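You operate a simulated robot arm through the tools that you are given. There is no shell and no other tool.

You run a simulated robot arm. Do the job below in one go: nothing can be reset, and whatever is moved stays where it is left.

JOB
Test the short white rack's purple stripe egg at 30 N and put it in the cup the screen names.
Fine: in the cream press, once, and leave the press on; egg undamaged; steel slide out again, green knob left at 30 N. Set down upright: what you pick out.

It is judged by the outcome, as a careful person would: the job done as asked, and still so three seconds after it is handed in. It fails if anything else is knocked over, pushed out of place, dropped, spilled or broken.

ROBOT AND FRAMES
A 7-joint arm with a two-finger parallel gripper, fixed in place. Base frame: the origin is at the foot of the arm, x ahead of it, y to its left, z up; the work surface is at about z = 800. Units: mm, degrees, N and s.
With the tool pointing down near the work surface it reaches from about 240 to 640 mm from the base axis. Its first joint turns from -166.0 to 166.0 degrees. Payload 1.57 kg.
Tool frame: the origin (TCP) lies between the finger pads and is the grasp point; the fingertips stand 30 mm ahead of it; z points along the fingers, y is the line along which they close. Largest opening 80 mm; finger width 17, thickness 12; the body of the gripper, 40 by 82 mm, starts 80 mm behind the TCP.
Orientation is told as [roll, pitch, yaw] about the base's x, y, z axes, in that order, counted from this pose: with the fingers straight down and closing along the base's y, the tool's x points along the base's -x, its y along +y and its z along -z.

CONTROLS
- The arm moves only by the tool arm_command. Its argument "commands" is a list of rows, each a list of 7 numbers: the turn, a rotation vector about the base's x, y, z in degrees, then the shift along the base's x, y, z in mm, then the closure, from 0 (fully open) to 1 (shut). In form: [[wx, wy, wz, x, y, z, claw], ...]. A call has 1 to 20 rows; each row is the pose to reach, as a shift and turn from the pose commanded when the call began. A row lasts 0.2 s, in which the tool goes at most 50 mm and 8.6 degrees; a call with a longer step from one row to the next is refused whole, and so is a gripper value outside its range. Where a pose cannot be reached the arm comes as near as it can. A force on the tool above 40 N (or 10 N above the force at the start of the call, whichever is more), or a blocked arm, ends the call early, and 0.2 s more pass. Each finger travels about 72 mm/s and halts on what it meets, pressing with about 21 N; the grip force reading is that of the motor and also rises with nothing between the fingers. The clock runs only during rows and for 0.2 s after the last one: add rows that repeat a pose to give the fingers time. It gives the time, the measured TCP pose, the force on the tool (base axes), the opening and the grip force at its end, in the units of the frame above (readings bear some noise), with the torque about the TCP (base axes, N m) and any sound that the robot's microphone picked up.
- Cameras (640 x 400 px; columns grow to the right, rows downward): "scene" is fixed at [400.4, 648.8, 1370.3]; the picture's right is [-1.00, -0.04, 0.00], its down [-0.02, 0.40, -0.92] and it looks along [0.04, -0.91, -0.40] (base axes); focal length 332 px, centre (320, 200). "wrist" rides on the gripper at [72, -7, -122] in the tool frame; the picture's right is [0.09, 1.00, 0.00], its down [-0.84, 0.08, -0.54] and it looks along [-0.54, 0.05, 0.84] (tool axes); focal length 238 px, centre (320, 200). There is no depth. A picture from a camera that has moved, and an enlarged one, comes with that camera's place and axes in the base frame and with its lens.
- grab_frame(camera): a new picture of that camera. The clock stands still meanwhile.
- slide_trunk(by): slides the trunk up (or, below 0, down) by that many mm; the arm rides with it, the base frame stays. It gives what a move gives, with no picture.
- inspect(camera, box): a new picture of the part [left, top, right, bottom] of that camera's present view, enlarged. The clock stands still meanwhile.
- sign_off(): hands the job in; it is judged then, once.

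Nothing tells you positions but the pictures and the camera data. Unless the task says otherwise, let go and move clear before handing in.

The tools are called after "Emit:" as a command line: name --pt "numbers of a row" for each row, then --argument value for the rest, lists and objects as JSON in quotes. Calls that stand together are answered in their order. arm_command: Moves the arm, as the interface text tells. Its arguments: {"type":"object","properties":{"commands":{"type":"array"}},"required":["commands"]} The other tools are called the same way: slide_trunk (by) slides the trunk up or down; grab_frame (camera) takes a picture; inspect (camera, box) takes an enlarged picture of a part of a camera's view; sign_off () hands the job in.

At the start:

```text
t: 0.0
position: [461.2, -180.7, 1168.4]
ee_rot: [0.0, 0.0, 0.0]
ft_force: [0.0, 0.2, 0.3]
wrist_torque: [0.01, 0.02, 0.02]
width: 79.9
finger_force: 0.0
trunk travel left (down, up): [-600.0, 390.0]
```

scene: 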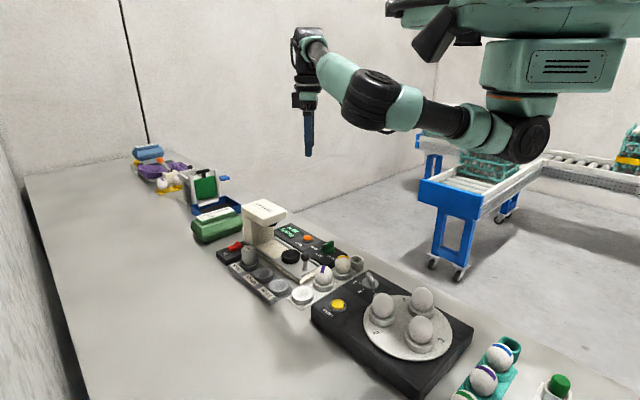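
wrist: 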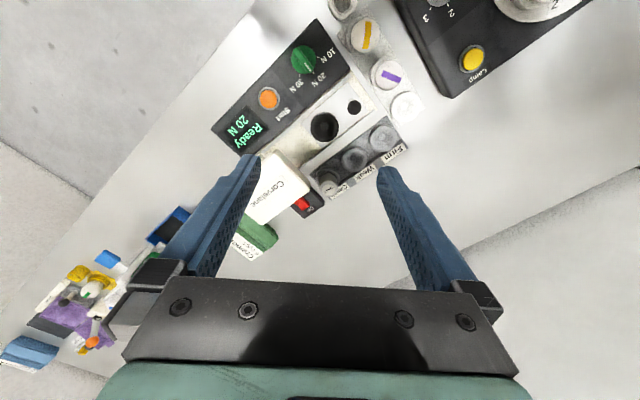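

I see a table with a cream press, with a small white rack near it holding eggs, a turntable, and a teal rack. I will look closer before moving.

Emit:
inspect --camera "scene" --box '[200, 180, 380, 310]'

Emit:
inspect --camera "wrist" --box '[200, 0, 450, 230]'

Emit:
inspect --camera "scene" --box '[100, 130, 260, 250]'

Emit:
inspect --camera "scene" --box '[300, 260, 600, 400]'

```text
3.08 times, centred on (290, 245) of scene
camera zoom: at [400.4, 648.8, 1370.3], right [-1.0, -0.04, 0.0], down [-0.02, 0.4, -0.92], along [0.04, -0.91, -0.4], focal length 1022 px, centre (412, 62)
```

zoom: 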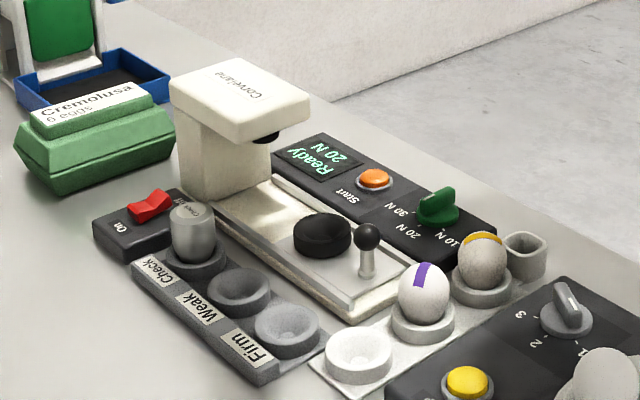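

```text
1.74 times, centred on (325, 115) of wrist
camera zoom: at [390.2, -185.9, 1290.8], right [-0.09, 1.0, 0.0], down [0.84, 0.08, 0.54], along [0.54, 0.05, -0.84], focal length 414 px, centre (311, 348)
```

zoom: 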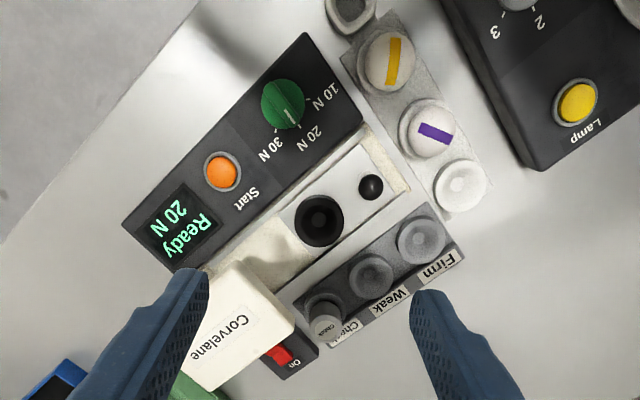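

```text
3.33 times, centred on (180, 190) of scene
camera zoom: at [400.4, 648.8, 1370.3], right [-1.0, -0.04, 0.0], down [-0.02, 0.4, -0.92], along [0.04, -0.91, -0.4], focal length 1108 px, centre (787, 233)
```

zoom: 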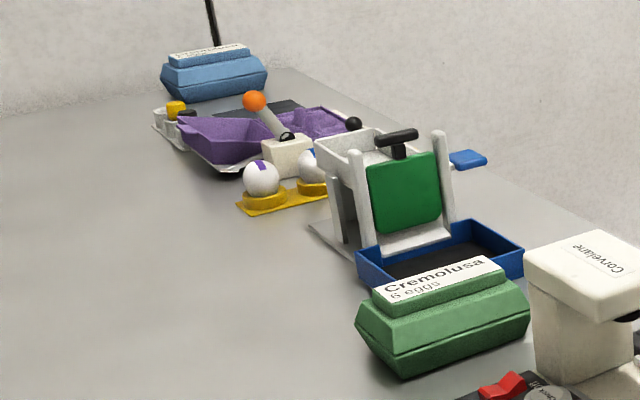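

```text
2.13 times, centred on (450, 330) of scene
camera zoom: at [400.4, 648.8, 1370.3], right [-1.0, -0.04, 0.0], down [-0.02, 0.4, -0.92], along [0.04, -0.91, -0.4], focal length 709 px, centre (43, -77)
```

zoom: 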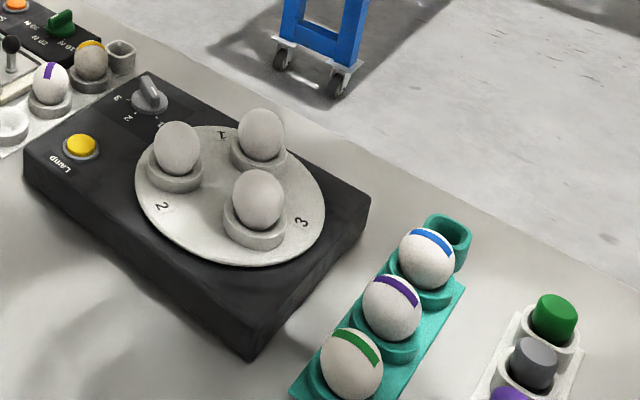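

The purple-striped egg sits near (420, -65) in the short white rack beside the cream press. The green knob is at about (409, -210), the slide nest about (519, -164), and the screen reads "Ready 20 N". I'll move the wrist camera nearer for measurement.

Emit:
arm_command --pt "0 0 0 -30 5 -30 0" --pt "0 0 0 -60 10 -60 0" --pt "0 0 0 -90 15 -90 0" --pt "0 0 0 -100 20 -110 0" --pt "0 0 0 -100 20 -110 0"

Emit:
grab_frame --camera "wrist"

Emit:
inspect --camera "wrist" --box '[140, 20, 340, 160]'

Emit:
inspect --camera "wrist" --box '[280, 60, 480, 200]'

```text
t: 1.2
position: [360.9, -159.7, 1058.6]
ee_rot: [0.0, -0.1, 0.0]
ft_force: [-0.5, -0.5, 0.4]
wrist_torque: [0.02, 0.0, 0.0]
width: 79.9
finger_force: 0.2
trunk travel left (down, up): [-600.0, 390.0]
```

```text
taken
camera wrist: at [289.3, -165.7, 1181.0], right [-0.09, 1.0, 0.0], down [0.84, 0.08, 0.54], along [0.54, 0.05, -0.84], focal length 238 px, centre (320, 200)
```

wrist: 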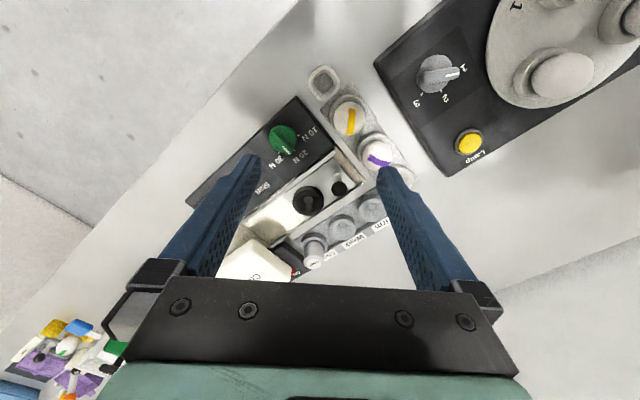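

```text
2.86 times, centred on (240, 90) of wrist
camera zoom: at [289.3, -165.7, 1181.0], right [-0.09, 1.0, 0.0], down [0.84, 0.08, 0.54], along [0.54, 0.05, -0.84], focal length 681 px, centre (549, 514)
```

zoom: 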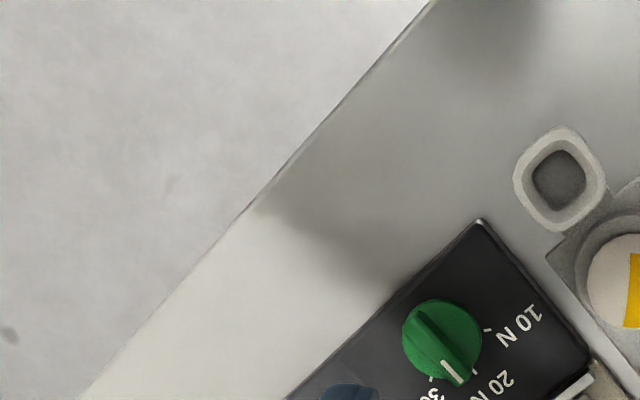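

```text
2.86 times, centred on (380, 130) of wrist
camera zoom: at [289.3, -165.7, 1181.0], right [-0.09, 1.0, 0.0], down [0.84, 0.08, 0.54], along [0.54, 0.05, -0.84], focal length 681 px, centre (149, 400)
```

zoom: 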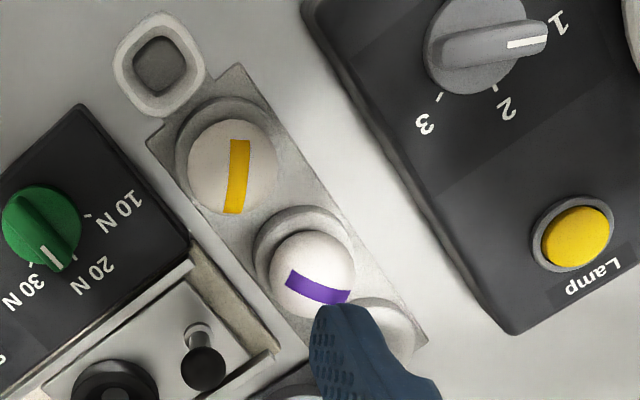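

The dial ticks put the knob centre at about (411, -212), with 20 N at 45° and 30 N at about -15°. So I need a -60° turn, starting from tool yaw +45°. I'll hover above the knob at that yaw and look again.

Emit:
arm_command --pt "0 0 8 8 -9 -16 0" --pt "0 0 16 16 -18 -32 0" --pt "0 0 24 24 -27 -48 0" --pt "0 0 32 32 -36 -64 0" --pt "0 0 40 42 -45 -80 0" --pt "0 0 45 50 -52 -98 0" --pt "0 0 45 50 -52 -98 0"

Emit:
grab_frame --camera "wrist"

Emit:
grab_frame --camera "scene"

Emit:
inspect --camera "wrist" --box '[220, 40, 420, 180]'

```text
t: 2.8
position: [411.8, -213.5, 959.8]
ee_rot: [0.0, 0.1, 45.1]
ft_force: [0.1, 0.3, -0.9]
wrist_torque: [0.0, -0.01, 0.02]
width: 79.8
finger_force: 0.0
trunk travel left (down, up): [-600.0, 390.0]
```

```text
taken
camera wrist: at [366.4, -267.2, 1082.5], right [-0.77, 0.64, 0.0], down [0.54, 0.65, 0.54], along [0.35, 0.42, -0.84], focal length 238 px, centre (320, 200)
```

wrist: 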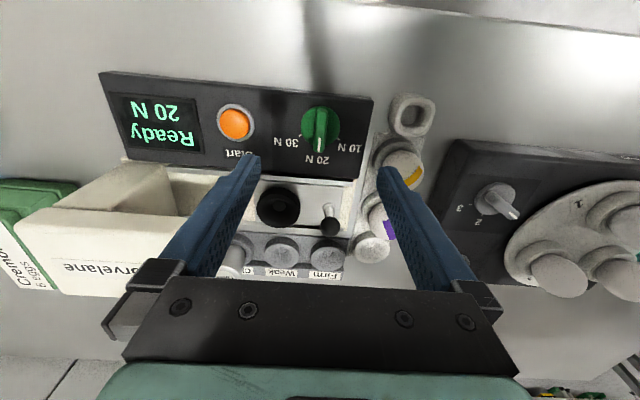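

```text
taken
```

scene: 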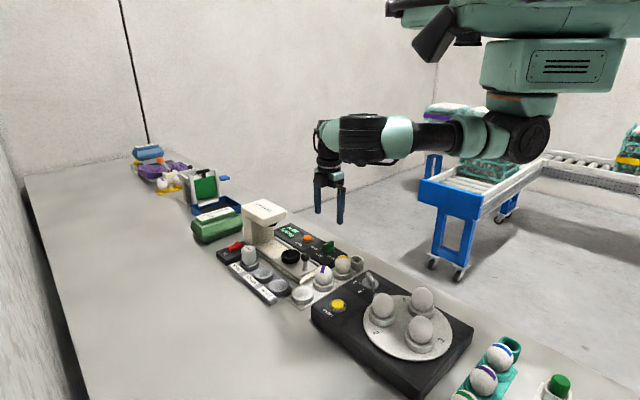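

```text
2.86 times, centred on (320, 110) of wrist
camera zoom: at [366.4, -267.2, 1082.5], right [-0.77, 0.64, 0.0], down [0.54, 0.65, 0.54], along [0.35, 0.42, -0.84], focal length 681 px, centre (320, 457)
```

zoom: 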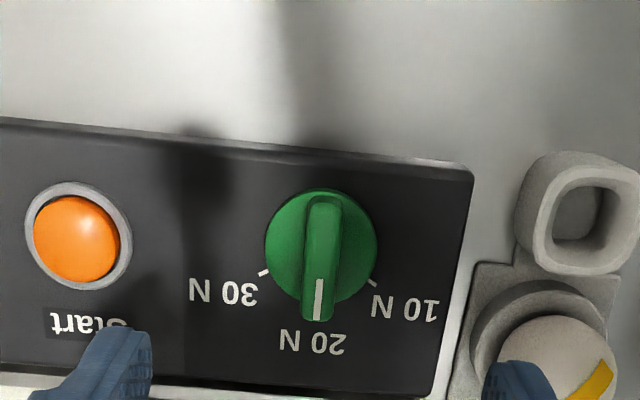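

The bar of the knob is aligned with the fingers. I'll look for its height and the press details in the scene camera.

Emit:
inspect --camera "scene" --box '[270, 210, 370, 290]'

Emit:
inspect --camera "scene" --box '[210, 190, 310, 310]'

Emit:
inspect --camera "wrist" --box '[200, 150, 420, 290]'

```text
5.00 times, centred on (320, 250) of scene
camera zoom: at [400.4, 648.8, 1370.3], right [-1.0, -0.04, 0.0], down [-0.02, 0.4, -0.92], along [0.04, -0.91, -0.4], focal length 1662 px, centre (320, -50)
```

zoom: 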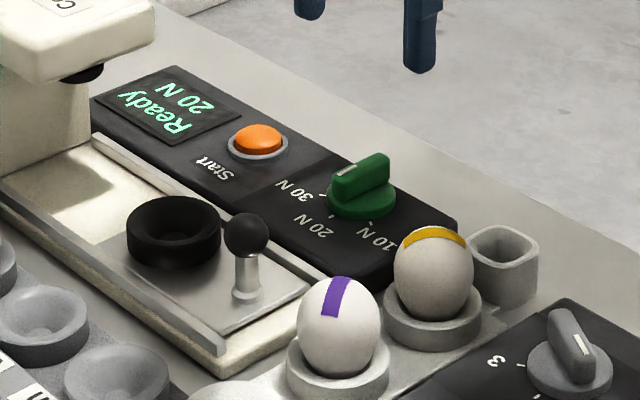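

```text
3.33 times, centred on (260, 250) of scene
camera zoom: at [400.4, 648.8, 1370.3], right [-1.0, -0.04, 0.0], down [-0.02, 0.4, -0.92], along [0.04, -0.91, -0.4], focal length 1108 px, centre (520, 33)
```

zoom: 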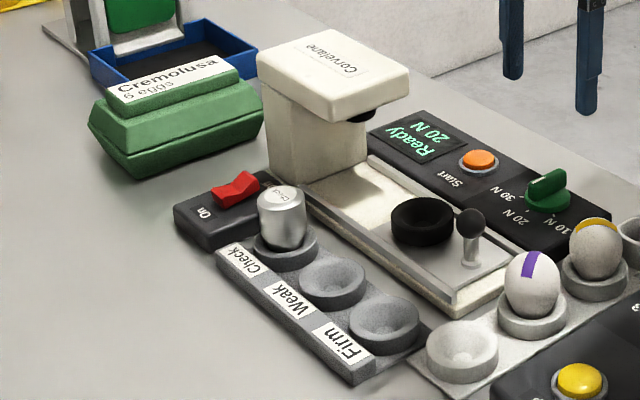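

```text
2.86 times, centred on (310, 220) of wrist
camera zoom: at [366.4, -267.2, 1082.5], right [-0.77, 0.64, 0.0], down [0.54, 0.65, 0.54], along [0.35, 0.42, -0.84], focal length 681 px, centre (349, 143)
```

zoom: 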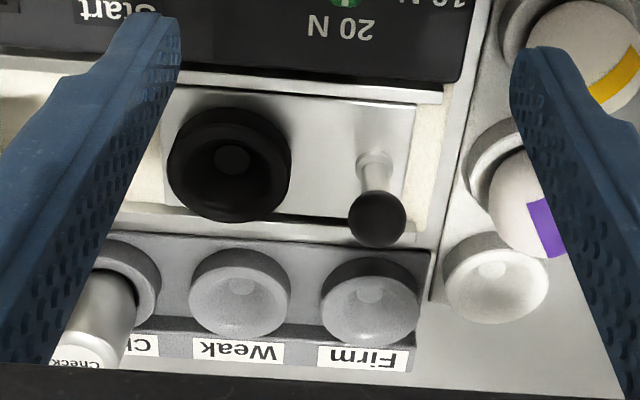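

The knob bar's top is at about z = 848 and the panel at about 819. I'll descend over it so the fingertips are at about 834, then close on the bar.

Emit:
arm_command --pt "0 0 0 0 0 -24 0" --pt "0 0 0 0 0 -48 0" --pt "0 0 0 0 0 -72 0" --pt "0 0 0 0 0 -86 0.3" --pt "0 0 0 0 0 -96 0.5" --pt "0 0 0 0 0 -96 0.5"

Emit:
inspect --camera "scene" --box '[270, 190, 370, 270]'

Emit:
grab_frame --camera "wrist"

```text
t: 4.2
position: [411.8, -212.7, 864.2]
ee_rot: [0.0, 0.0, 45.0]
ft_force: [0.2, 0.1, 0.0]
wrist_torque: [0.01, 0.0, -0.03]
width: 40.1
finger_force: 0.1
trunk travel left (down, up): [-600.0, 390.0]
```

```text
5.00 times, centred on (320, 230) of scene
camera zoom: at [400.4, 648.8, 1370.3], right [-1.0, -0.04, 0.0], down [-0.02, 0.4, -0.92], along [0.04, -0.91, -0.4], focal length 1662 px, centre (320, 50)
```

zoom: 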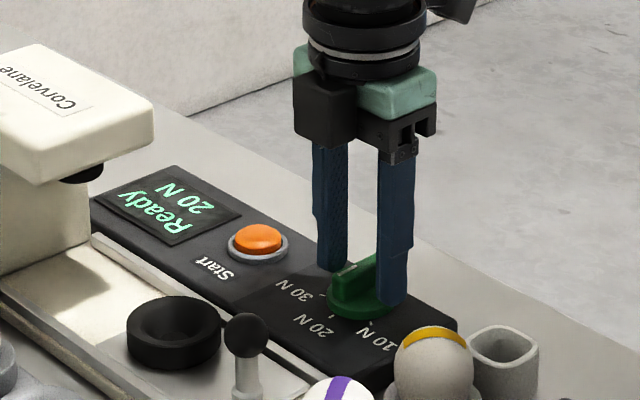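

```text
taken
camera wrist: at [366.1, -266.8, 986.6], right [-0.77, 0.64, 0.0], down [0.54, 0.65, 0.54], along [0.35, 0.42, -0.84], focal length 238 px, centre (320, 200)
```

wrist: 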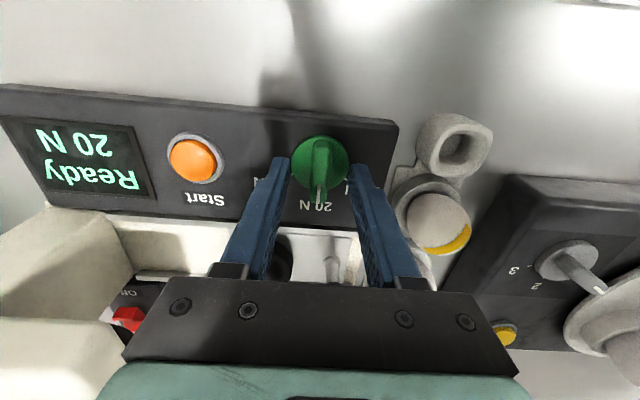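

The fingers straddle the knob bar. I'll close on it gently and check.

Emit:
arm_command --pt "0 0 0 0 0 0 0.7" --pt "0 0 0 0 0 0 0.85" --pt "0 0 0 0 0 0 0.9" --pt "0 0 0 0 0 0 0.9"

```text
t: 5.2
position: [411.9, -211.4, 863.8]
ee_rot: [0.0, 0.0, 44.9]
ft_force: [-0.3, 0.4, -0.6]
wrist_torque: [-0.02, -0.04, -0.01]
width: 12.5
finger_force: 29.4
trunk travel left (down, up): [-600.0, 390.0]
```

The bar is gripped (12.5 mm). I'll turn -60° about vertical.

Emit:
arm_command --pt "0 0 -7.5 0 0 0 0.9" --pt "0 0 -15 0 0 0 0.9" --pt "0 0 -22.5 0 0 0 0.9" --pt "0 0 -30 0 0 0 0.9" --pt "0 0 -37.5 0 0 0 0.9" --pt "0 0 -45 0 0 0 0.9" --pt "0 0 -52.5 0 0 0 0.9" --pt "0 0 -60 0 0 0 0.9" --pt "0 0 -60 0 0 0 0.9"

Emit:
inspect --camera "scene" --box '[270, 190, 370, 270]'

```text
t: 7.2
position: [410.9, -211.7, 865.6]
ee_rot: [0.1, 0.0, -15.2]
ft_force: [0.5, 1.3, -2.1]
wrist_torque: [0.04, 0.41, 0.03]
width: 12.5
finger_force: 28.9
trunk travel left (down, up): [-600.0, 390.0]
```

```text
5.00 times, centred on (320, 230) of scene
camera zoom: at [400.4, 648.8, 1370.3], right [-1.0, -0.04, 0.0], down [-0.02, 0.4, -0.92], along [0.04, -0.91, -0.4], focal length 1662 px, centre (320, 50)
```

zoom: 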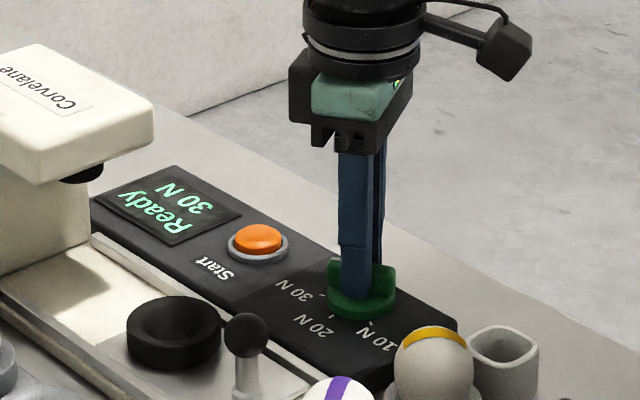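

The screen now reads "Ready 30 N". I'll release and lift clear.

Emit:
arm_command --pt "0 0 0 0 0 0 0.7" --pt "0 0 0 0 0 0 0.5" --pt "0 0 0 0 0 15 0.5" --pt "0 0 0 0 0 45 0.4" --pt "0 0 0 0 0 80 0.2" --pt "0 0 0 0 0 120 0" --pt "0 0 0 0 0 150 0" --pt "0 0 0 0 0 150 0"

Emit:
inspect --camera "scene" --box '[270, 190, 370, 270]'

Emit:
grab_frame --camera "wrist"

Emit:
inspect --camera "scene" --box '[210, 230, 310, 310]'

```text
t: 9.0
position: [411.4, -211.2, 1013.1]
ee_rot: [-0.1, 0.0, -15.0]
ft_force: [0.5, -0.9, -1.1]
wrist_torque: [-0.01, 0.01, -0.03]
width: 80.0
finger_force: 0.1
trunk travel left (down, up): [-600.0, 390.0]
```

```text
5.00 times, centred on (320, 230) of scene
camera zoom: at [400.4, 648.8, 1370.3], right [-1.0, -0.04, 0.0], down [-0.02, 0.4, -0.92], along [0.04, -0.91, -0.4], focal length 1662 px, centre (320, 50)
```

zoom: 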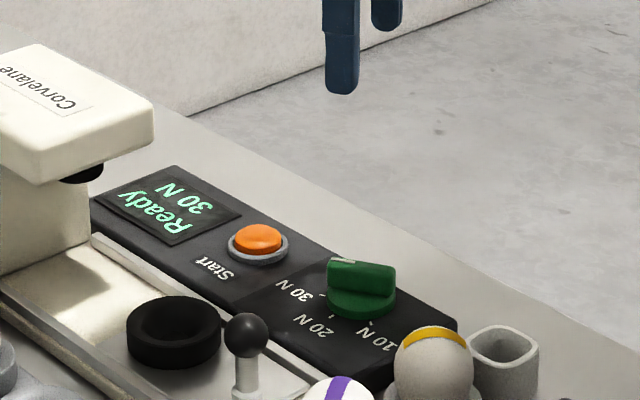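

```text
taken
camera wrist: at [340.4, -198.9, 1136.3], right [0.17, 0.99, 0.0], down [0.83, -0.14, 0.54], along [0.53, -0.09, -0.84], focal length 238 px, centre (320, 200)
```

wrist: 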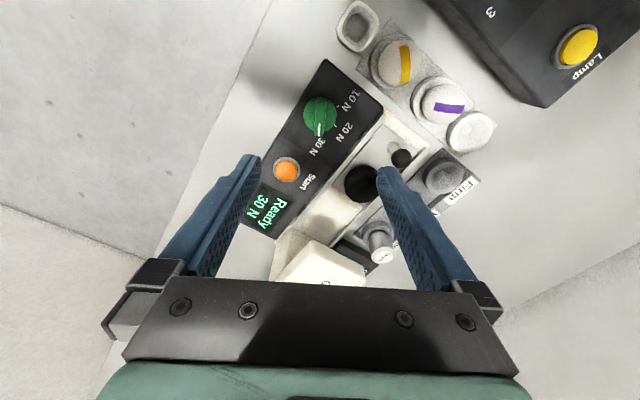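

```text
5.00 times, centred on (260, 270) of scene
camera zoom: at [400.4, 648.8, 1370.3], right [-1.0, -0.04, 0.0], down [-0.02, 0.4, -0.92], along [0.04, -0.91, -0.4], focal length 1662 px, centre (620, -150)
```

zoom: 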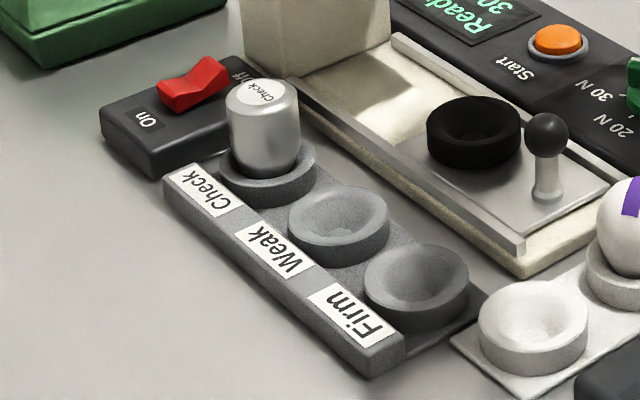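

The knob is at 30 N. Now I'll measure the egg, nest and cups with an enlarged wrist view.

Emit:
inspect --camera "wrist" --box '[330, 20, 530, 160]'

Emit:
inspect --camera "scene" --box '[285, 240, 385, 320]'

```text
2.86 times, centred on (430, 90) of wrist
camera zoom: at [340.4, -198.9, 1136.3], right [0.17, 0.99, 0.0], down [0.83, -0.14, 0.54], along [0.53, -0.09, -0.84], focal length 681 px, centre (6, 514)
```

zoom: 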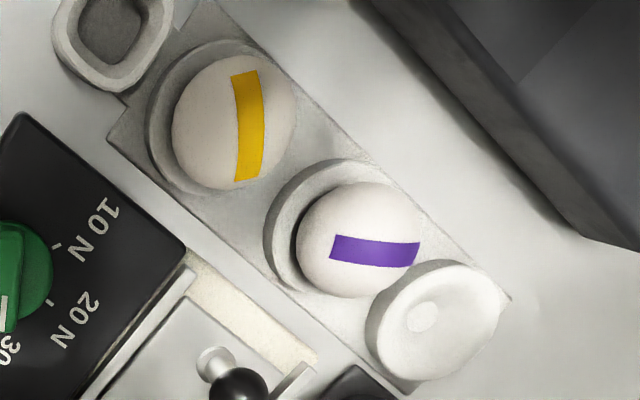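

```text
5.00 times, centred on (335, 280) of scene
camera zoom: at [400.4, 648.8, 1370.3], right [-1.0, -0.04, 0.0], down [-0.02, 0.4, -0.92], along [0.04, -0.91, -0.4], focal length 1662 px, centre (245, -200)
```

zoom: 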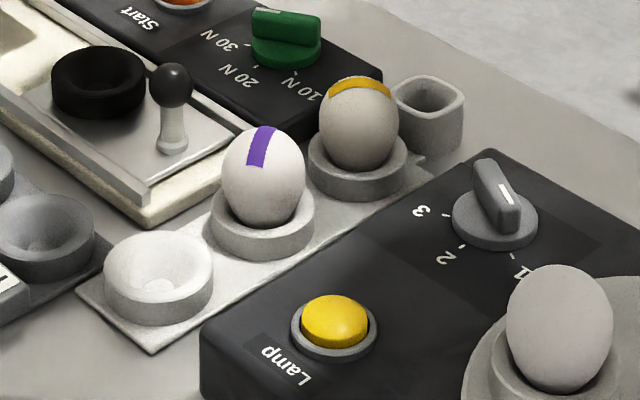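

Triangulated egg centre is about (420.5, -64, 840), with the cup rim near z = 824. I'll hover above it at yaw -45°, so the fingers close along the rack, and check the alignment.

Emit:
arm_command --pt "0 0 -6 2 30 -8 0" --pt "0 0 -12 4 60 -16 0" --pt "0 0 -18 6 90 -24 0.1" --pt "0 0 -24 8 120 -36 0.2" --pt "0 0 -30 9.4 148 -50 0.25" --pt "0 0 -30 9.4 148 -64 0.25" --pt "0 0 -30 9.4 148 -64 0.25"

Emit:
grab_frame --camera "wrist"

Emit:
inspect --camera "scene" --box '[270, 190, 400, 294]'

```text
t: 10.6
position: [421.0, -64.7, 949.5]
ee_rot: [0.0, 0.0, -45.0]
ft_force: [-0.1, 1.1, 0.1]
wrist_torque: [-0.04, -0.02, -0.04]
width: 59.9
finger_force: 0.1
trunk travel left (down, up): [-600.0, 390.0]
```

```text
taken
camera wrist: at [366.3, -16.7, 1072.6], right [0.64, 0.77, 0.0], down [0.65, -0.54, 0.54], along [0.42, -0.35, -0.84], focal length 238 px, centre (320, 200)
```

wrist: 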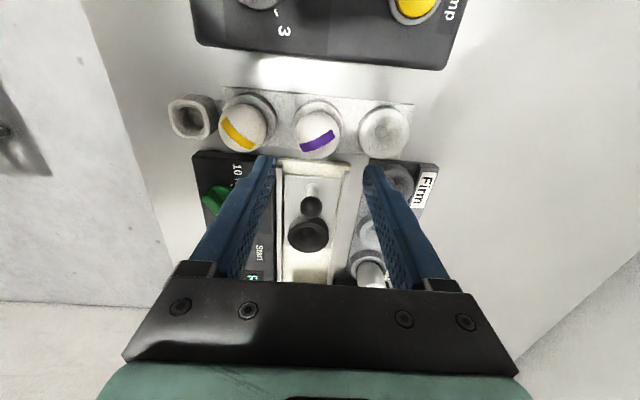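

```text
3.85 times, centred on (335, 242) of scene
camera zoom: at [400.4, 648.8, 1370.3], right [-1.0, -0.04, 0.0], down [-0.02, 0.4, -0.92], along [0.04, -0.91, -0.4], focal length 1278 px, centre (262, 38)
```

zoom: 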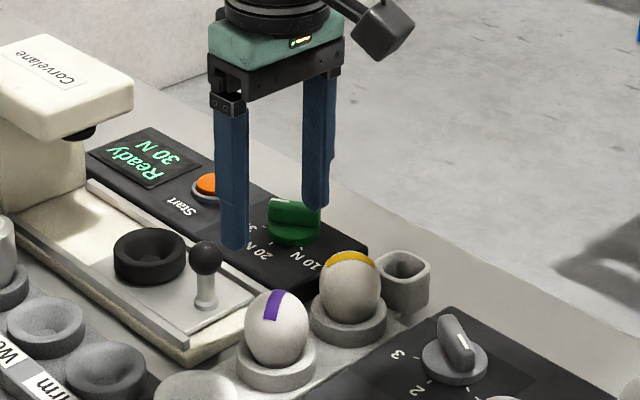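

I'll zoom in on the egg to refine the alignment.

Emit:
inspect --camera "wrist" --box '[260, 80, 380, 180]'

Emit:
inspect --camera "wrist" --box '[260, 150, 420, 290]'

```text
4.00 times, centred on (320, 130) of wrist
camera zoom: at [366.3, -16.7, 1072.6], right [0.64, 0.77, 0.0], down [0.65, -0.54, 0.54], along [0.42, -0.35, -0.84], focal length 953 px, centre (320, 480)
```

zoom: 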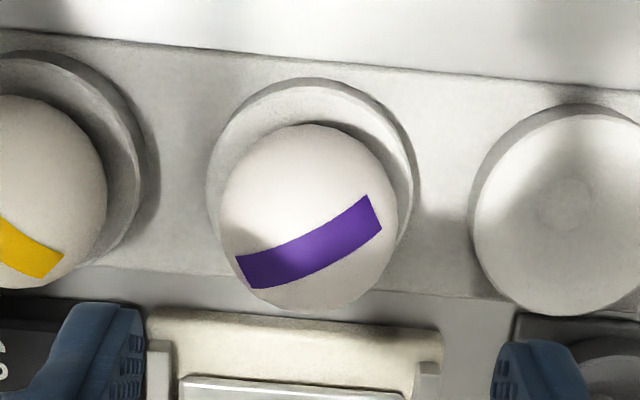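

```text
2.86 times, centred on (340, 220) of wrist
camera zoom: at [366.3, -16.7, 1072.6], right [0.64, 0.77, 0.0], down [0.65, -0.54, 0.54], along [0.42, -0.35, -0.84], focal length 681 px, centre (263, 143)
```

zoom: 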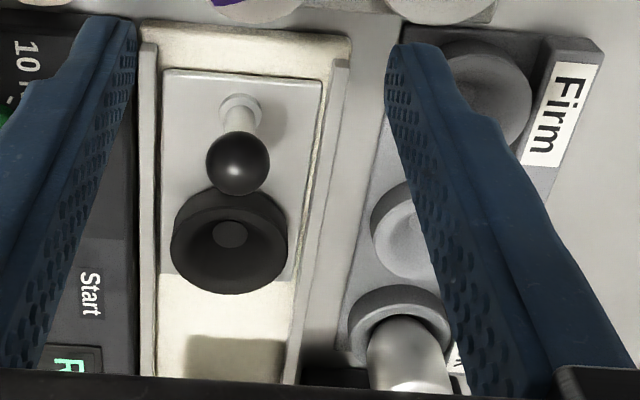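

The egg is about 3 mm off along the closing line. I'll correct it, narrow to about 56 mm and come part-way down.

Emit:
arm_command --pt "0 0 0 -2 -2 -15 0.3" --pt "0 0 0 -2 -2 -35 0.3" --pt "0 0 0 -2 -2 -55 0.3" --pt "0 0 0 -2 -2 -68 0.3" --pt "0 0 0 -2 -2 -68 0.3"

Emit:
inspect --camera "wrist" --box '[200, 60, 440, 230]'

Emit:
inspect --camera "scene" --box '[285, 220, 385, 300]'

```text
t: 11.8
position: [419.0, -67.3, 881.4]
ee_rot: [0.0, 0.0, -45.0]
ft_force: [0.6, 0.5, -0.1]
wrist_torque: [0.01, -0.03, -0.06]
width: 55.9
finger_force: 0.1
trunk travel left (down, up): [-600.0, 390.0]
```

```text
2.35 times, centred on (320, 145) of wrist
camera zoom: at [363.9, -19.4, 1004.7], right [0.64, 0.77, 0.0], down [0.65, -0.54, 0.54], along [0.42, -0.35, -0.84], focal length 561 px, centre (320, 329)
```

zoom: 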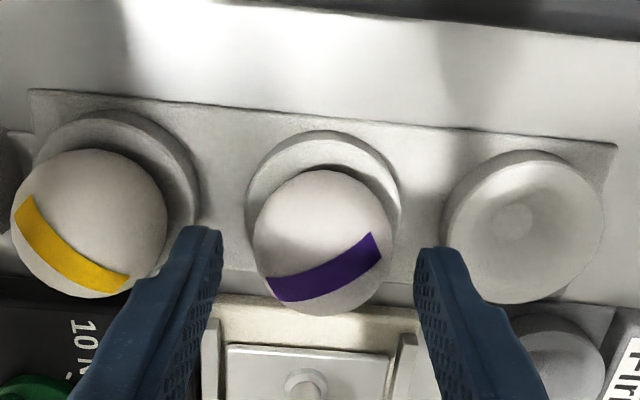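

```text
5.00 times, centred on (335, 260) of scene
camera zoom: at [400.4, 648.8, 1370.3], right [-1.0, -0.04, 0.0], down [-0.02, 0.4, -0.92], along [0.04, -0.91, -0.4], focal length 1662 px, centre (245, -100)
```

zoom: 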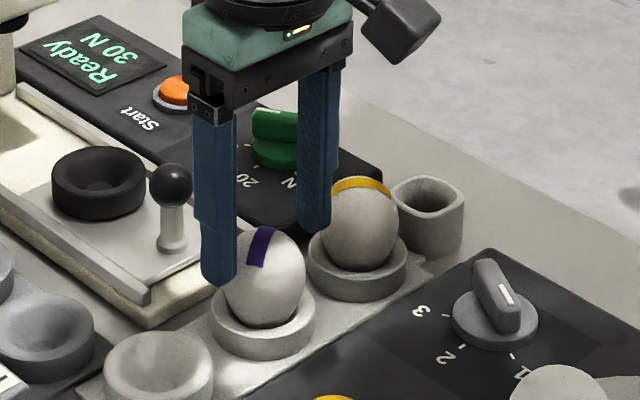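

The fingers are now centred about the egg. I'll go down to z ≈ 859 and close gradually.

Emit:
arm_command --pt "0 0 0 0 0 -8 0.3" --pt "0 0 0 0 0 -16 0.3" --pt "0 0 0 0 0 -22 0.3" --pt "0 0 0 0 0 -22 0.38" --pt "0 0 0 0 0 -22 0.42" --pt "0 0 0 0 0 -22 0.44" --pt "0 0 0 0 0 -22 0.44"

Emit:
inspect --camera "scene" --box '[285, 220, 385, 300]'

Emit:
inspect --camera "wrist" --box '[200, 60, 440, 230]'

```text
t: 13.4
position: [417.9, -66.7, 860.6]
ee_rot: [0.0, 0.0, -45.0]
ft_force: [1.0, 1.2, 0.0]
wrist_torque: [0.04, -0.04, -0.02]
width: 45.6
finger_force: 0.4
trunk travel left (down, up): [-600.0, 390.0]
```

```text
5.00 times, centred on (335, 260) of scene
camera zoom: at [400.4, 648.8, 1370.3], right [-1.0, -0.04, 0.0], down [-0.02, 0.4, -0.92], along [0.04, -0.91, -0.4], focal length 1662 px, centre (245, -100)
```

zoom: 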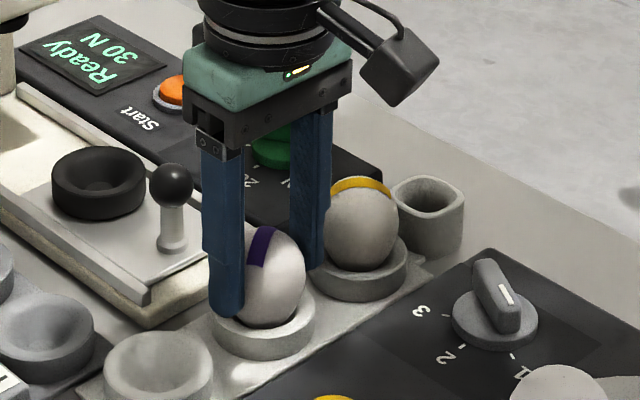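

```text
2.35 times, centred on (320, 145) of wrist
camera zoom: at [363.8, -19.3, 982.8], right [0.64, 0.77, 0.0], down [0.65, -0.54, 0.54], along [0.42, -0.35, -0.84], focal length 561 px, centre (320, 329)
```

zoom: 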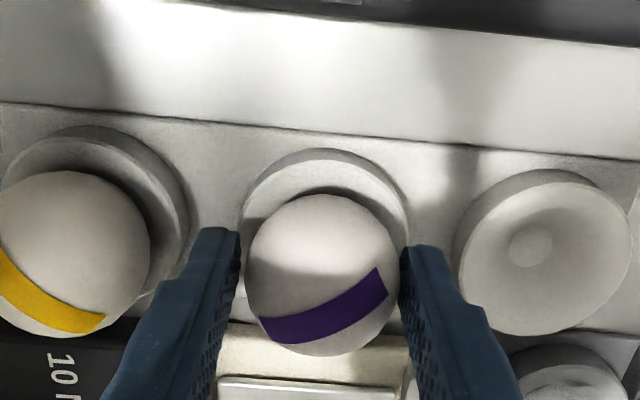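

The fingers are almost touching the egg. I'll close a little at a time, watching the grip force.

Emit:
arm_command --pt "0 0 0 0 0 0 0.455" --pt "0 0 0 0 0 0 0.465" --pt "0 0 0 0 0 0 0.465"

```text
t: 14.2
position: [419.0, -67.1, 859.7]
ee_rot: [-0.1, 0.0, -45.0]
ft_force: [1.7, 0.9, 1.0]
wrist_torque: [0.06, -0.06, 0.03]
width: 45.3
finger_force: 1.4
trunk travel left (down, up): [-600.0, 390.0]
```

Emit:
arm_command --pt "0 0 0 0 0 0 0.48" --pt "0 0 0 0 0 0 0.5" --pt "0 0 0 0 0 0 0.5" --pt "0 0 0 0 0 0 0.5"

```text
t: 15.2
position: [418.4, -66.0, 860.2]
ee_rot: [0.0, 0.0, -45.1]
ft_force: [1.7, 1.3, 1.8]
wrist_torque: [0.04, -0.04, -0.01]
width: 43.3
finger_force: 9.3
trunk travel left (down, up): [-600.0, 390.0]
```

Grip force is 9 N at 43 mm, which should do. I'll lift slowly.

Emit:
arm_command --pt "0 0 0 0 0 4 0.5" --pt "0 0 0 0 0 10 0.5" --pt "0 0 0 0 0 20 0.5" --pt "0 0 0 0 0 35 0.5" --pt "0 0 0 0 0 50 0.5" --pt "0 0 0 0 0 65 0.5" --pt "0 0 0 0 0 65 0.5"

Emit:
inspect --camera "scene" --box '[265, 190, 385, 286]'

Emit:
grab_frame --camera "wrist"

```text
t: 16.8
position: [417.5, -66.1, 925.9]
ee_rot: [0.0, 0.1, -45.0]
ft_force: [-0.1, -0.1, -0.9]
wrist_torque: [-0.01, -0.02, -0.01]
width: 43.5
finger_force: 9.0
trunk travel left (down, up): [-600.0, 390.0]
```

```text
4.17 times, centred on (325, 238) of scene
camera zoom: at [400.4, 648.8, 1370.3], right [-1.0, -0.04, 0.0], down [-0.02, 0.4, -0.92], along [0.04, -0.91, -0.4], focal length 1385 px, centre (299, 42)
```

zoom: 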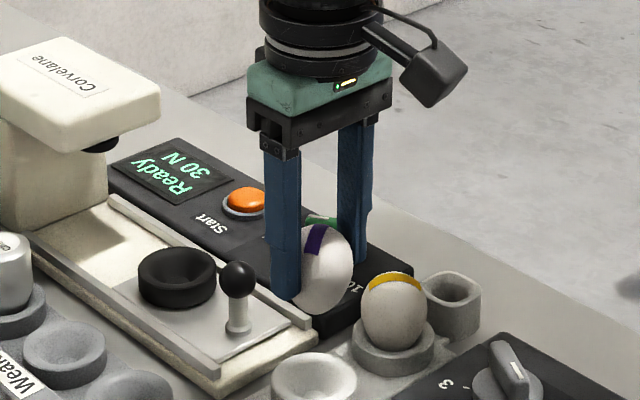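

```text
taken
camera wrist: at [363.2, -19.1, 1047.5], right [0.64, 0.77, 0.0], down [0.65, -0.54, 0.54], along [0.42, -0.35, -0.84], focal length 238 px, centre (320, 200)
```

wrist: 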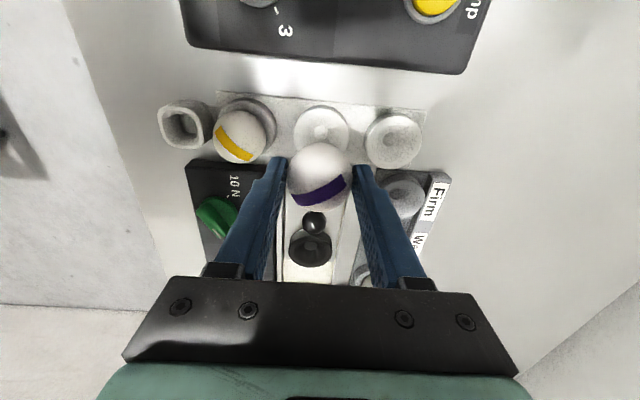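

The egg is held upright. The nest rim triangulates to about (519, -164, 839) and the handle ball's top is near z = 873. I'll go up, cross over, and hover above the nest.

Emit:
arm_command --pt "0 0 0 0 0 18 0.5" --pt "0 0 0 5 -5 35 0.5" --pt "0 0 0 20 -20 40 0.5" --pt "0 0 0 40 -39 40 0.5" --pt "0 0 0 60 -58 40 0.5" --pt "0 0 0 80 -78 40 0.5" --pt "0 0 0 94 -92 36 0.5" --pt "0 0 0 100.5 -97.5 20 0.5" --pt "0 0 0 100.5 -97.5 0 0.5" --pt "0 0 0 100.5 -97.5 -15 0.5" --pt "0 0 0 100.5 -97.5 -15 0.5"

Emit:
inspect --camera "scene" --box '[240, 190, 360, 286]'

Emit:
grab_frame --camera "wrist"

Emit:
inspect --camera "wrist" --box '[240, 100, 400, 230]'

```text
t: 19.2
position: [518.6, -163.3, 910.3]
ee_rot: [0.0, 0.0, -45.1]
ft_force: [-0.5, -0.5, -0.7]
wrist_torque: [0.0, 0.01, 0.0]
width: 43.2
finger_force: 9.1
trunk travel left (down, up): [-600.0, 390.0]
```

```text
4.17 times, centred on (300, 238) of scene
camera zoom: at [400.4, 648.8, 1370.3], right [-1.0, -0.04, 0.0], down [-0.02, 0.4, -0.92], along [0.04, -0.91, -0.4], focal length 1385 px, centre (403, 42)
```

zoom: 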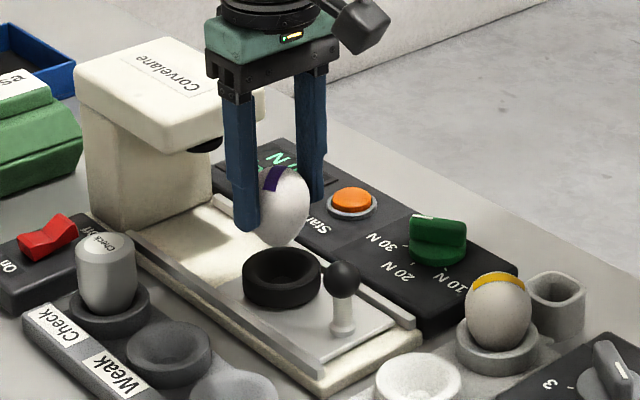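

```text
taken
camera wrist: at [463.9, -116.1, 1032.4], right [0.64, 0.77, 0.0], down [0.65, -0.54, 0.54], along [0.42, -0.35, -0.84], focal length 238 px, centre (320, 200)
```

wrist: 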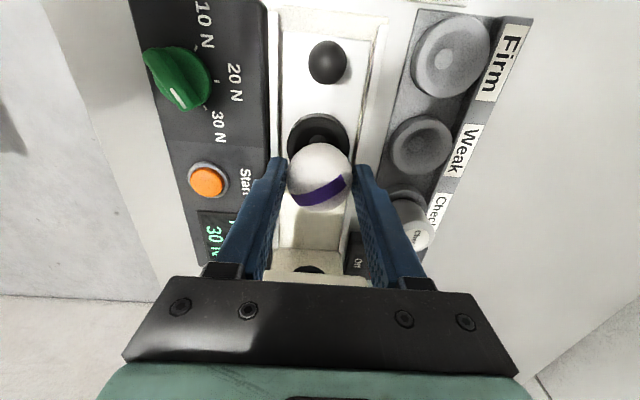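

```text
3.08 times, centred on (320, 165) of wrist
camera zoom: at [463.9, -116.1, 1032.4], right [0.64, 0.77, 0.0], down [0.65, -0.54, 0.54], along [0.42, -0.35, -0.84], focal length 733 px, centre (320, 308)
```

zoom: 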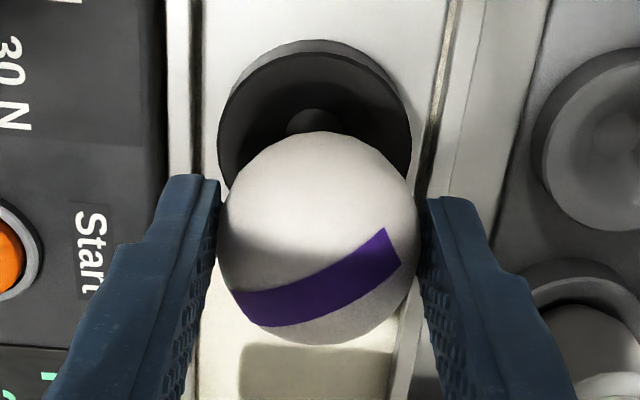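

The nest is nearly beneath the egg, with a correction of about 2 mm. I'll shift and lower to just above the expected contact near z = 875.

Emit:
arm_command --pt "0 0 0 -1.8 -0.4 -6 0.5" --pt "0 0 0 -1.8 -0.4 -14 0.5" --pt "0 0 0 -1.8 -0.4 -22 0.5" --pt "0 0 0 -1.8 -0.4 -28 0.5" --pt "0 0 0 -1.8 -0.4 -28 0.5"

Emit:
inspect --camera "scene" --box '[250, 210, 350, 290]'

Emit:
inspect --camera "wrist" --box '[240, 100, 400, 230]'

```text
t: 20.4
position: [516.9, -163.7, 882.1]
ee_rot: [-0.1, 0.1, -45.0]
ft_force: [0.8, 0.6, -0.9]
wrist_torque: [-0.03, 0.01, 0.01]
width: 43.2
finger_force: 9.0
trunk travel left (down, up): [-600.0, 390.0]
```

```text
5.00 times, centred on (300, 250) of scene
camera zoom: at [400.4, 648.8, 1370.3], right [-1.0, -0.04, 0.0], down [-0.02, 0.4, -0.92], along [0.04, -0.91, -0.4], focal length 1662 px, centre (420, -50)
```

zoom: 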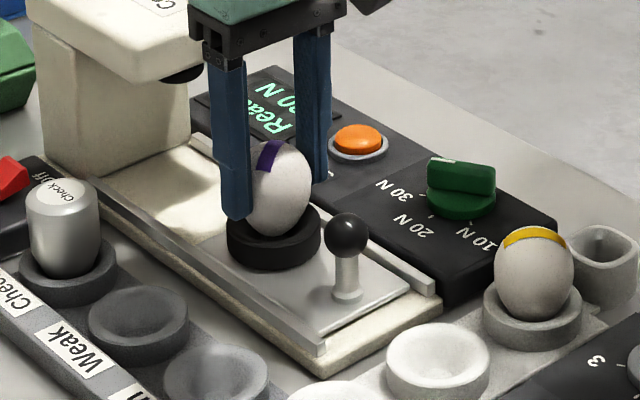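

```text
3.08 times, centred on (320, 165) of wrist
camera zoom: at [462.6, -116.9, 1004.7], right [0.64, 0.77, 0.0], down [0.65, -0.54, 0.54], along [0.42, -0.35, -0.84], focal length 733 px, centre (320, 308)
```

zoom: 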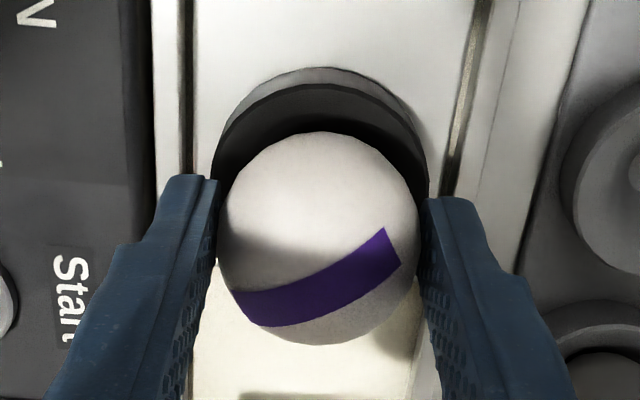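

The egg is centred above the nest. I'll lower in small steps, watching the force.

Emit:
arm_command --pt "0 0 0 0 0 -2 0.5" --pt "0 0 0 0 0 -4 0.5" --pt "0 0 0 0 0 -4 0.5"

Emit:
arm_command --pt "0 0 0 0 0 -1.5 0.5" --pt "0 0 0 0 0 -1.5 0.5"

```text
t: 21.2
position: [516.8, -164.3, 878.6]
ee_rot: [0.0, 0.0, -45.0]
ft_force: [1.0, 0.2, -0.8]
wrist_torque: [-0.02, 0.01, -0.02]
width: 43.2
finger_force: 9.1
trunk travel left (down, up): [-600.0, 390.0]
```

```text
t: 21.8
position: [518.5, -163.4, 877.3]
ee_rot: [-0.1, -0.1, -45.0]
ft_force: [0.0, -0.6, 0.3]
wrist_torque: [0.02, 0.01, -0.02]
width: 43.1
finger_force: 9.0
trunk travel left (down, up): [-600.0, 390.0]
```

Emit:
arm_command --pt "0 0 0 0 0 -1.5 0.5" --pt "0 0 0 0 0 -1.5 0.5"

Emit:
arm_command --pt "0 0 0 0 0 -1 0.5" --pt "0 0 0 0 0 -1 0.5"

Emit:
inspect --camera "scene" --box '[250, 210, 350, 290]'

```text
t: 22.4
position: [516.0, -164.6, 875.7]
ee_rot: [0.1, 0.0, -45.0]
ft_force: [0.3, 0.5, 1.0]
wrist_torque: [0.0, -0.02, 0.0]
width: 43.2
finger_force: 9.0
trunk travel left (down, up): [-600.0, 390.0]
```

```text
t: 23.0
position: [517.6, -163.5, 873.5]
ee_rot: [0.0, -0.1, -45.0]
ft_force: [0.5, 0.0, 6.2]
wrist_torque: [0.0, 0.0, -0.01]
width: 43.1
finger_force: 8.6
trunk travel left (down, up): [-600.0, 390.0]
```

```text
5.00 times, centred on (300, 250) of scene
camera zoom: at [400.4, 648.8, 1370.3], right [-1.0, -0.04, 0.0], down [-0.02, 0.4, -0.92], along [0.04, -0.91, -0.4], focal length 1662 px, centre (420, -50)
```

zoom: 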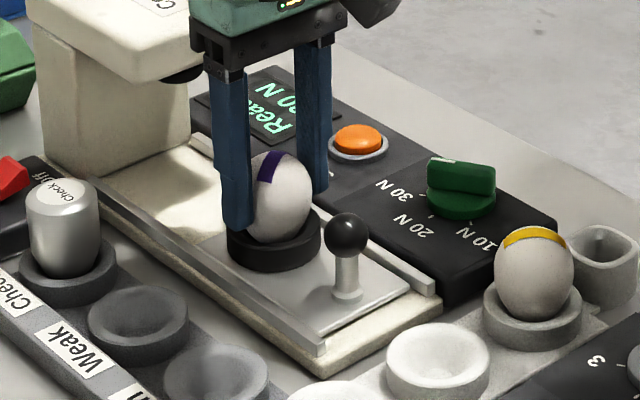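

The egg is seated: contact is 6 N at z = 874, as predicted. I'll ease the load and open slowly.

Emit:
arm_command --pt "0 0 0 0 0 0.7 0.5" --pt "0 0 0 0 0 0.7 0.47" --pt "0 0 0 0 0 0.7 0.45" --pt "0 0 0 0 0 0.7 0.43" --pt "0 0 0 0 0 0.7 0.41" --pt "0 0 0 0 0 0.7 0.38" --pt "0 0 0 0 0 0.7 0.34" --pt "0 0 0 0 0 0.7 0.3" --pt "0 0 0 0 0 0.7 0.3"

Emit:
inspect --camera "wrist" --box '[240, 100, 400, 230]'

Emit:
inspect --camera "scene" --box '[250, 210, 350, 290]'

```text
t: 25.0
position: [517.1, -163.3, 875.8]
ee_rot: [0.1, 0.0, -45.0]
ft_force: [-0.2, 0.2, 0.7]
wrist_torque: [0.0, 0.01, -0.03]
width: 56.0
finger_force: 0.0
trunk travel left (down, up): [-600.0, 390.0]
```

```text
3.08 times, centred on (320, 165) of wrist
camera zoom: at [462.5, -116.9, 997.6], right [0.64, 0.77, 0.0], down [0.65, -0.54, 0.54], along [0.42, -0.35, -0.84], focal length 733 px, centre (320, 308)
```

zoom: 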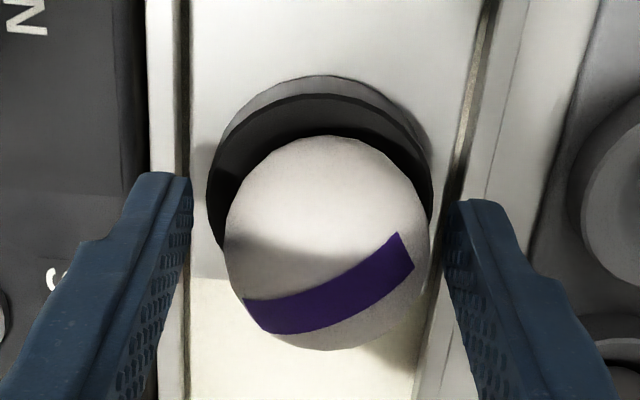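

```text
5.00 times, centred on (300, 250) of scene
camera zoom: at [400.4, 648.8, 1370.3], right [-1.0, -0.04, 0.0], down [-0.02, 0.4, -0.92], along [0.04, -0.91, -0.4], focal length 1662 px, centre (420, -50)
```

zoom: 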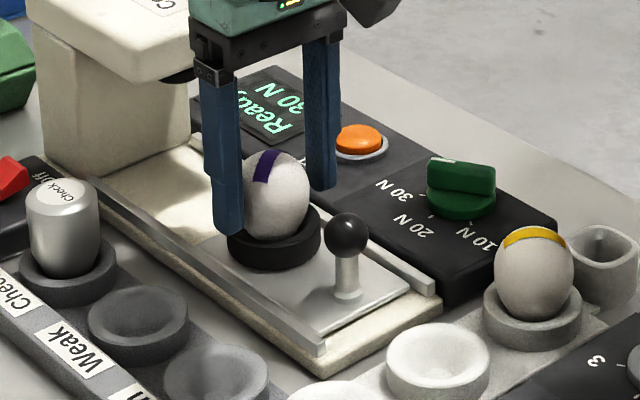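

The egg stands in the nest. I'll rise straight up and go over to the slide's ball handle.

Emit:
arm_command --pt "0 0 0 0 0 10 0.3" --pt "0 0 0 0 0 25 0.3" --pt "0 0 0 0 0 45 0.3" --pt "0 0 0 0 0 65 0.3" --pt "0 0 0 0 0 85 0.3" --pt "0 0 0 -22 23 85 0.3" --pt "0 0 0 -44 46 80 0.4" --pt "0 0 0 -44 46 70 0.4" --pt "0 0 0 -44 46 70 0.4"

Emit:
inspect --camera "wrist" --box '[220, 80, 420, 250]'

Emit:
inspect --camera "scene" --box '[250, 190, 370, 286]'

```text
t: 27.0
position: [473.6, -118.2, 945.5]
ee_rot: [0.0, 0.1, -45.0]
ft_force: [-0.7, -0.5, 0.8]
wrist_torque: [0.0, 0.01, 0.02]
width: 48.0
finger_force: 0.2
trunk travel left (down, up): [-600.0, 390.0]
```

```text
2.35 times, centred on (320, 165) of wrist
camera zoom: at [418.1, -70.8, 1067.4], right [0.64, 0.77, 0.0], down [0.65, -0.54, 0.54], along [0.42, -0.35, -0.84], focal length 561 px, centre (320, 282)
```

zoom: 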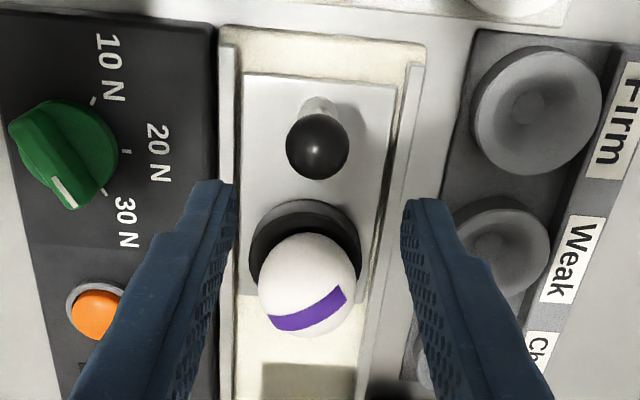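

```text
4.17 times, centred on (310, 238) of scene
camera zoom: at [400.4, 648.8, 1370.3], right [-1.0, -0.04, 0.0], down [-0.02, 0.4, -0.92], along [0.04, -0.91, -0.4], focal length 1385 px, centre (362, 42)
```

zoom: 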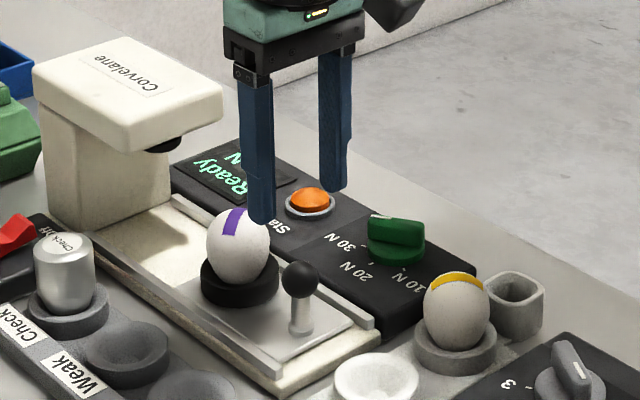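

The ball is nearly under the TCP. I'll descend and grip it.

Emit:
arm_command --pt "0 0 0 -2 0 -15 0.4" --pt "0 0 0 -2 0 -35 0.4" --pt "0 0 0 -2 0 -52 0.4" --pt "0 0 0 -2 0 -63 0.4" --pt "0 0 0 -2 0 -63 0.55" --pt "0 0 0 -2 0 -63 0.65" --pt "0 0 0 -2 0 -63 0.72" --pt "0 0 0 -2 0 -63 0.76" --pt "0 0 0 -2 0 -63 0.76"

Emit:
inspect --camera "scene" --box '[250, 200, 350, 280]'

```text
t: 29.0
position: [472.5, -117.4, 880.8]
ee_rot: [0.0, 0.0, -45.0]
ft_force: [-0.4, -0.3, -2.5]
wrist_torque: [0.03, -0.3, 0.09]
width: 22.5
finger_force: 35.2
trunk travel left (down, up): [-600.0, 390.0]
```

```text
5.00 times, centred on (300, 240) of scene
camera zoom: at [400.4, 648.8, 1370.3], right [-1.0, -0.04, 0.0], down [-0.02, 0.4, -0.92], along [0.04, -0.91, -0.4], focal length 1662 px, centre (420, 0)
```

zoom: 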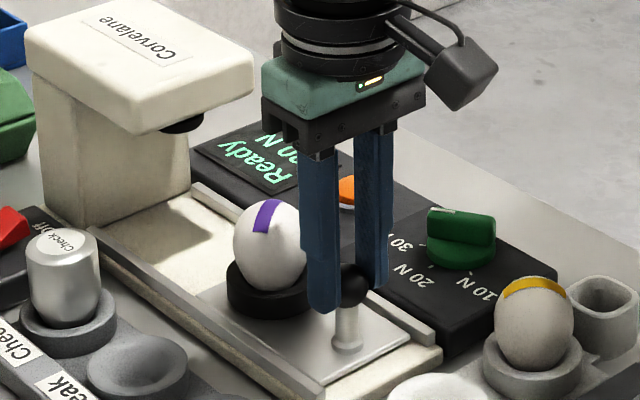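

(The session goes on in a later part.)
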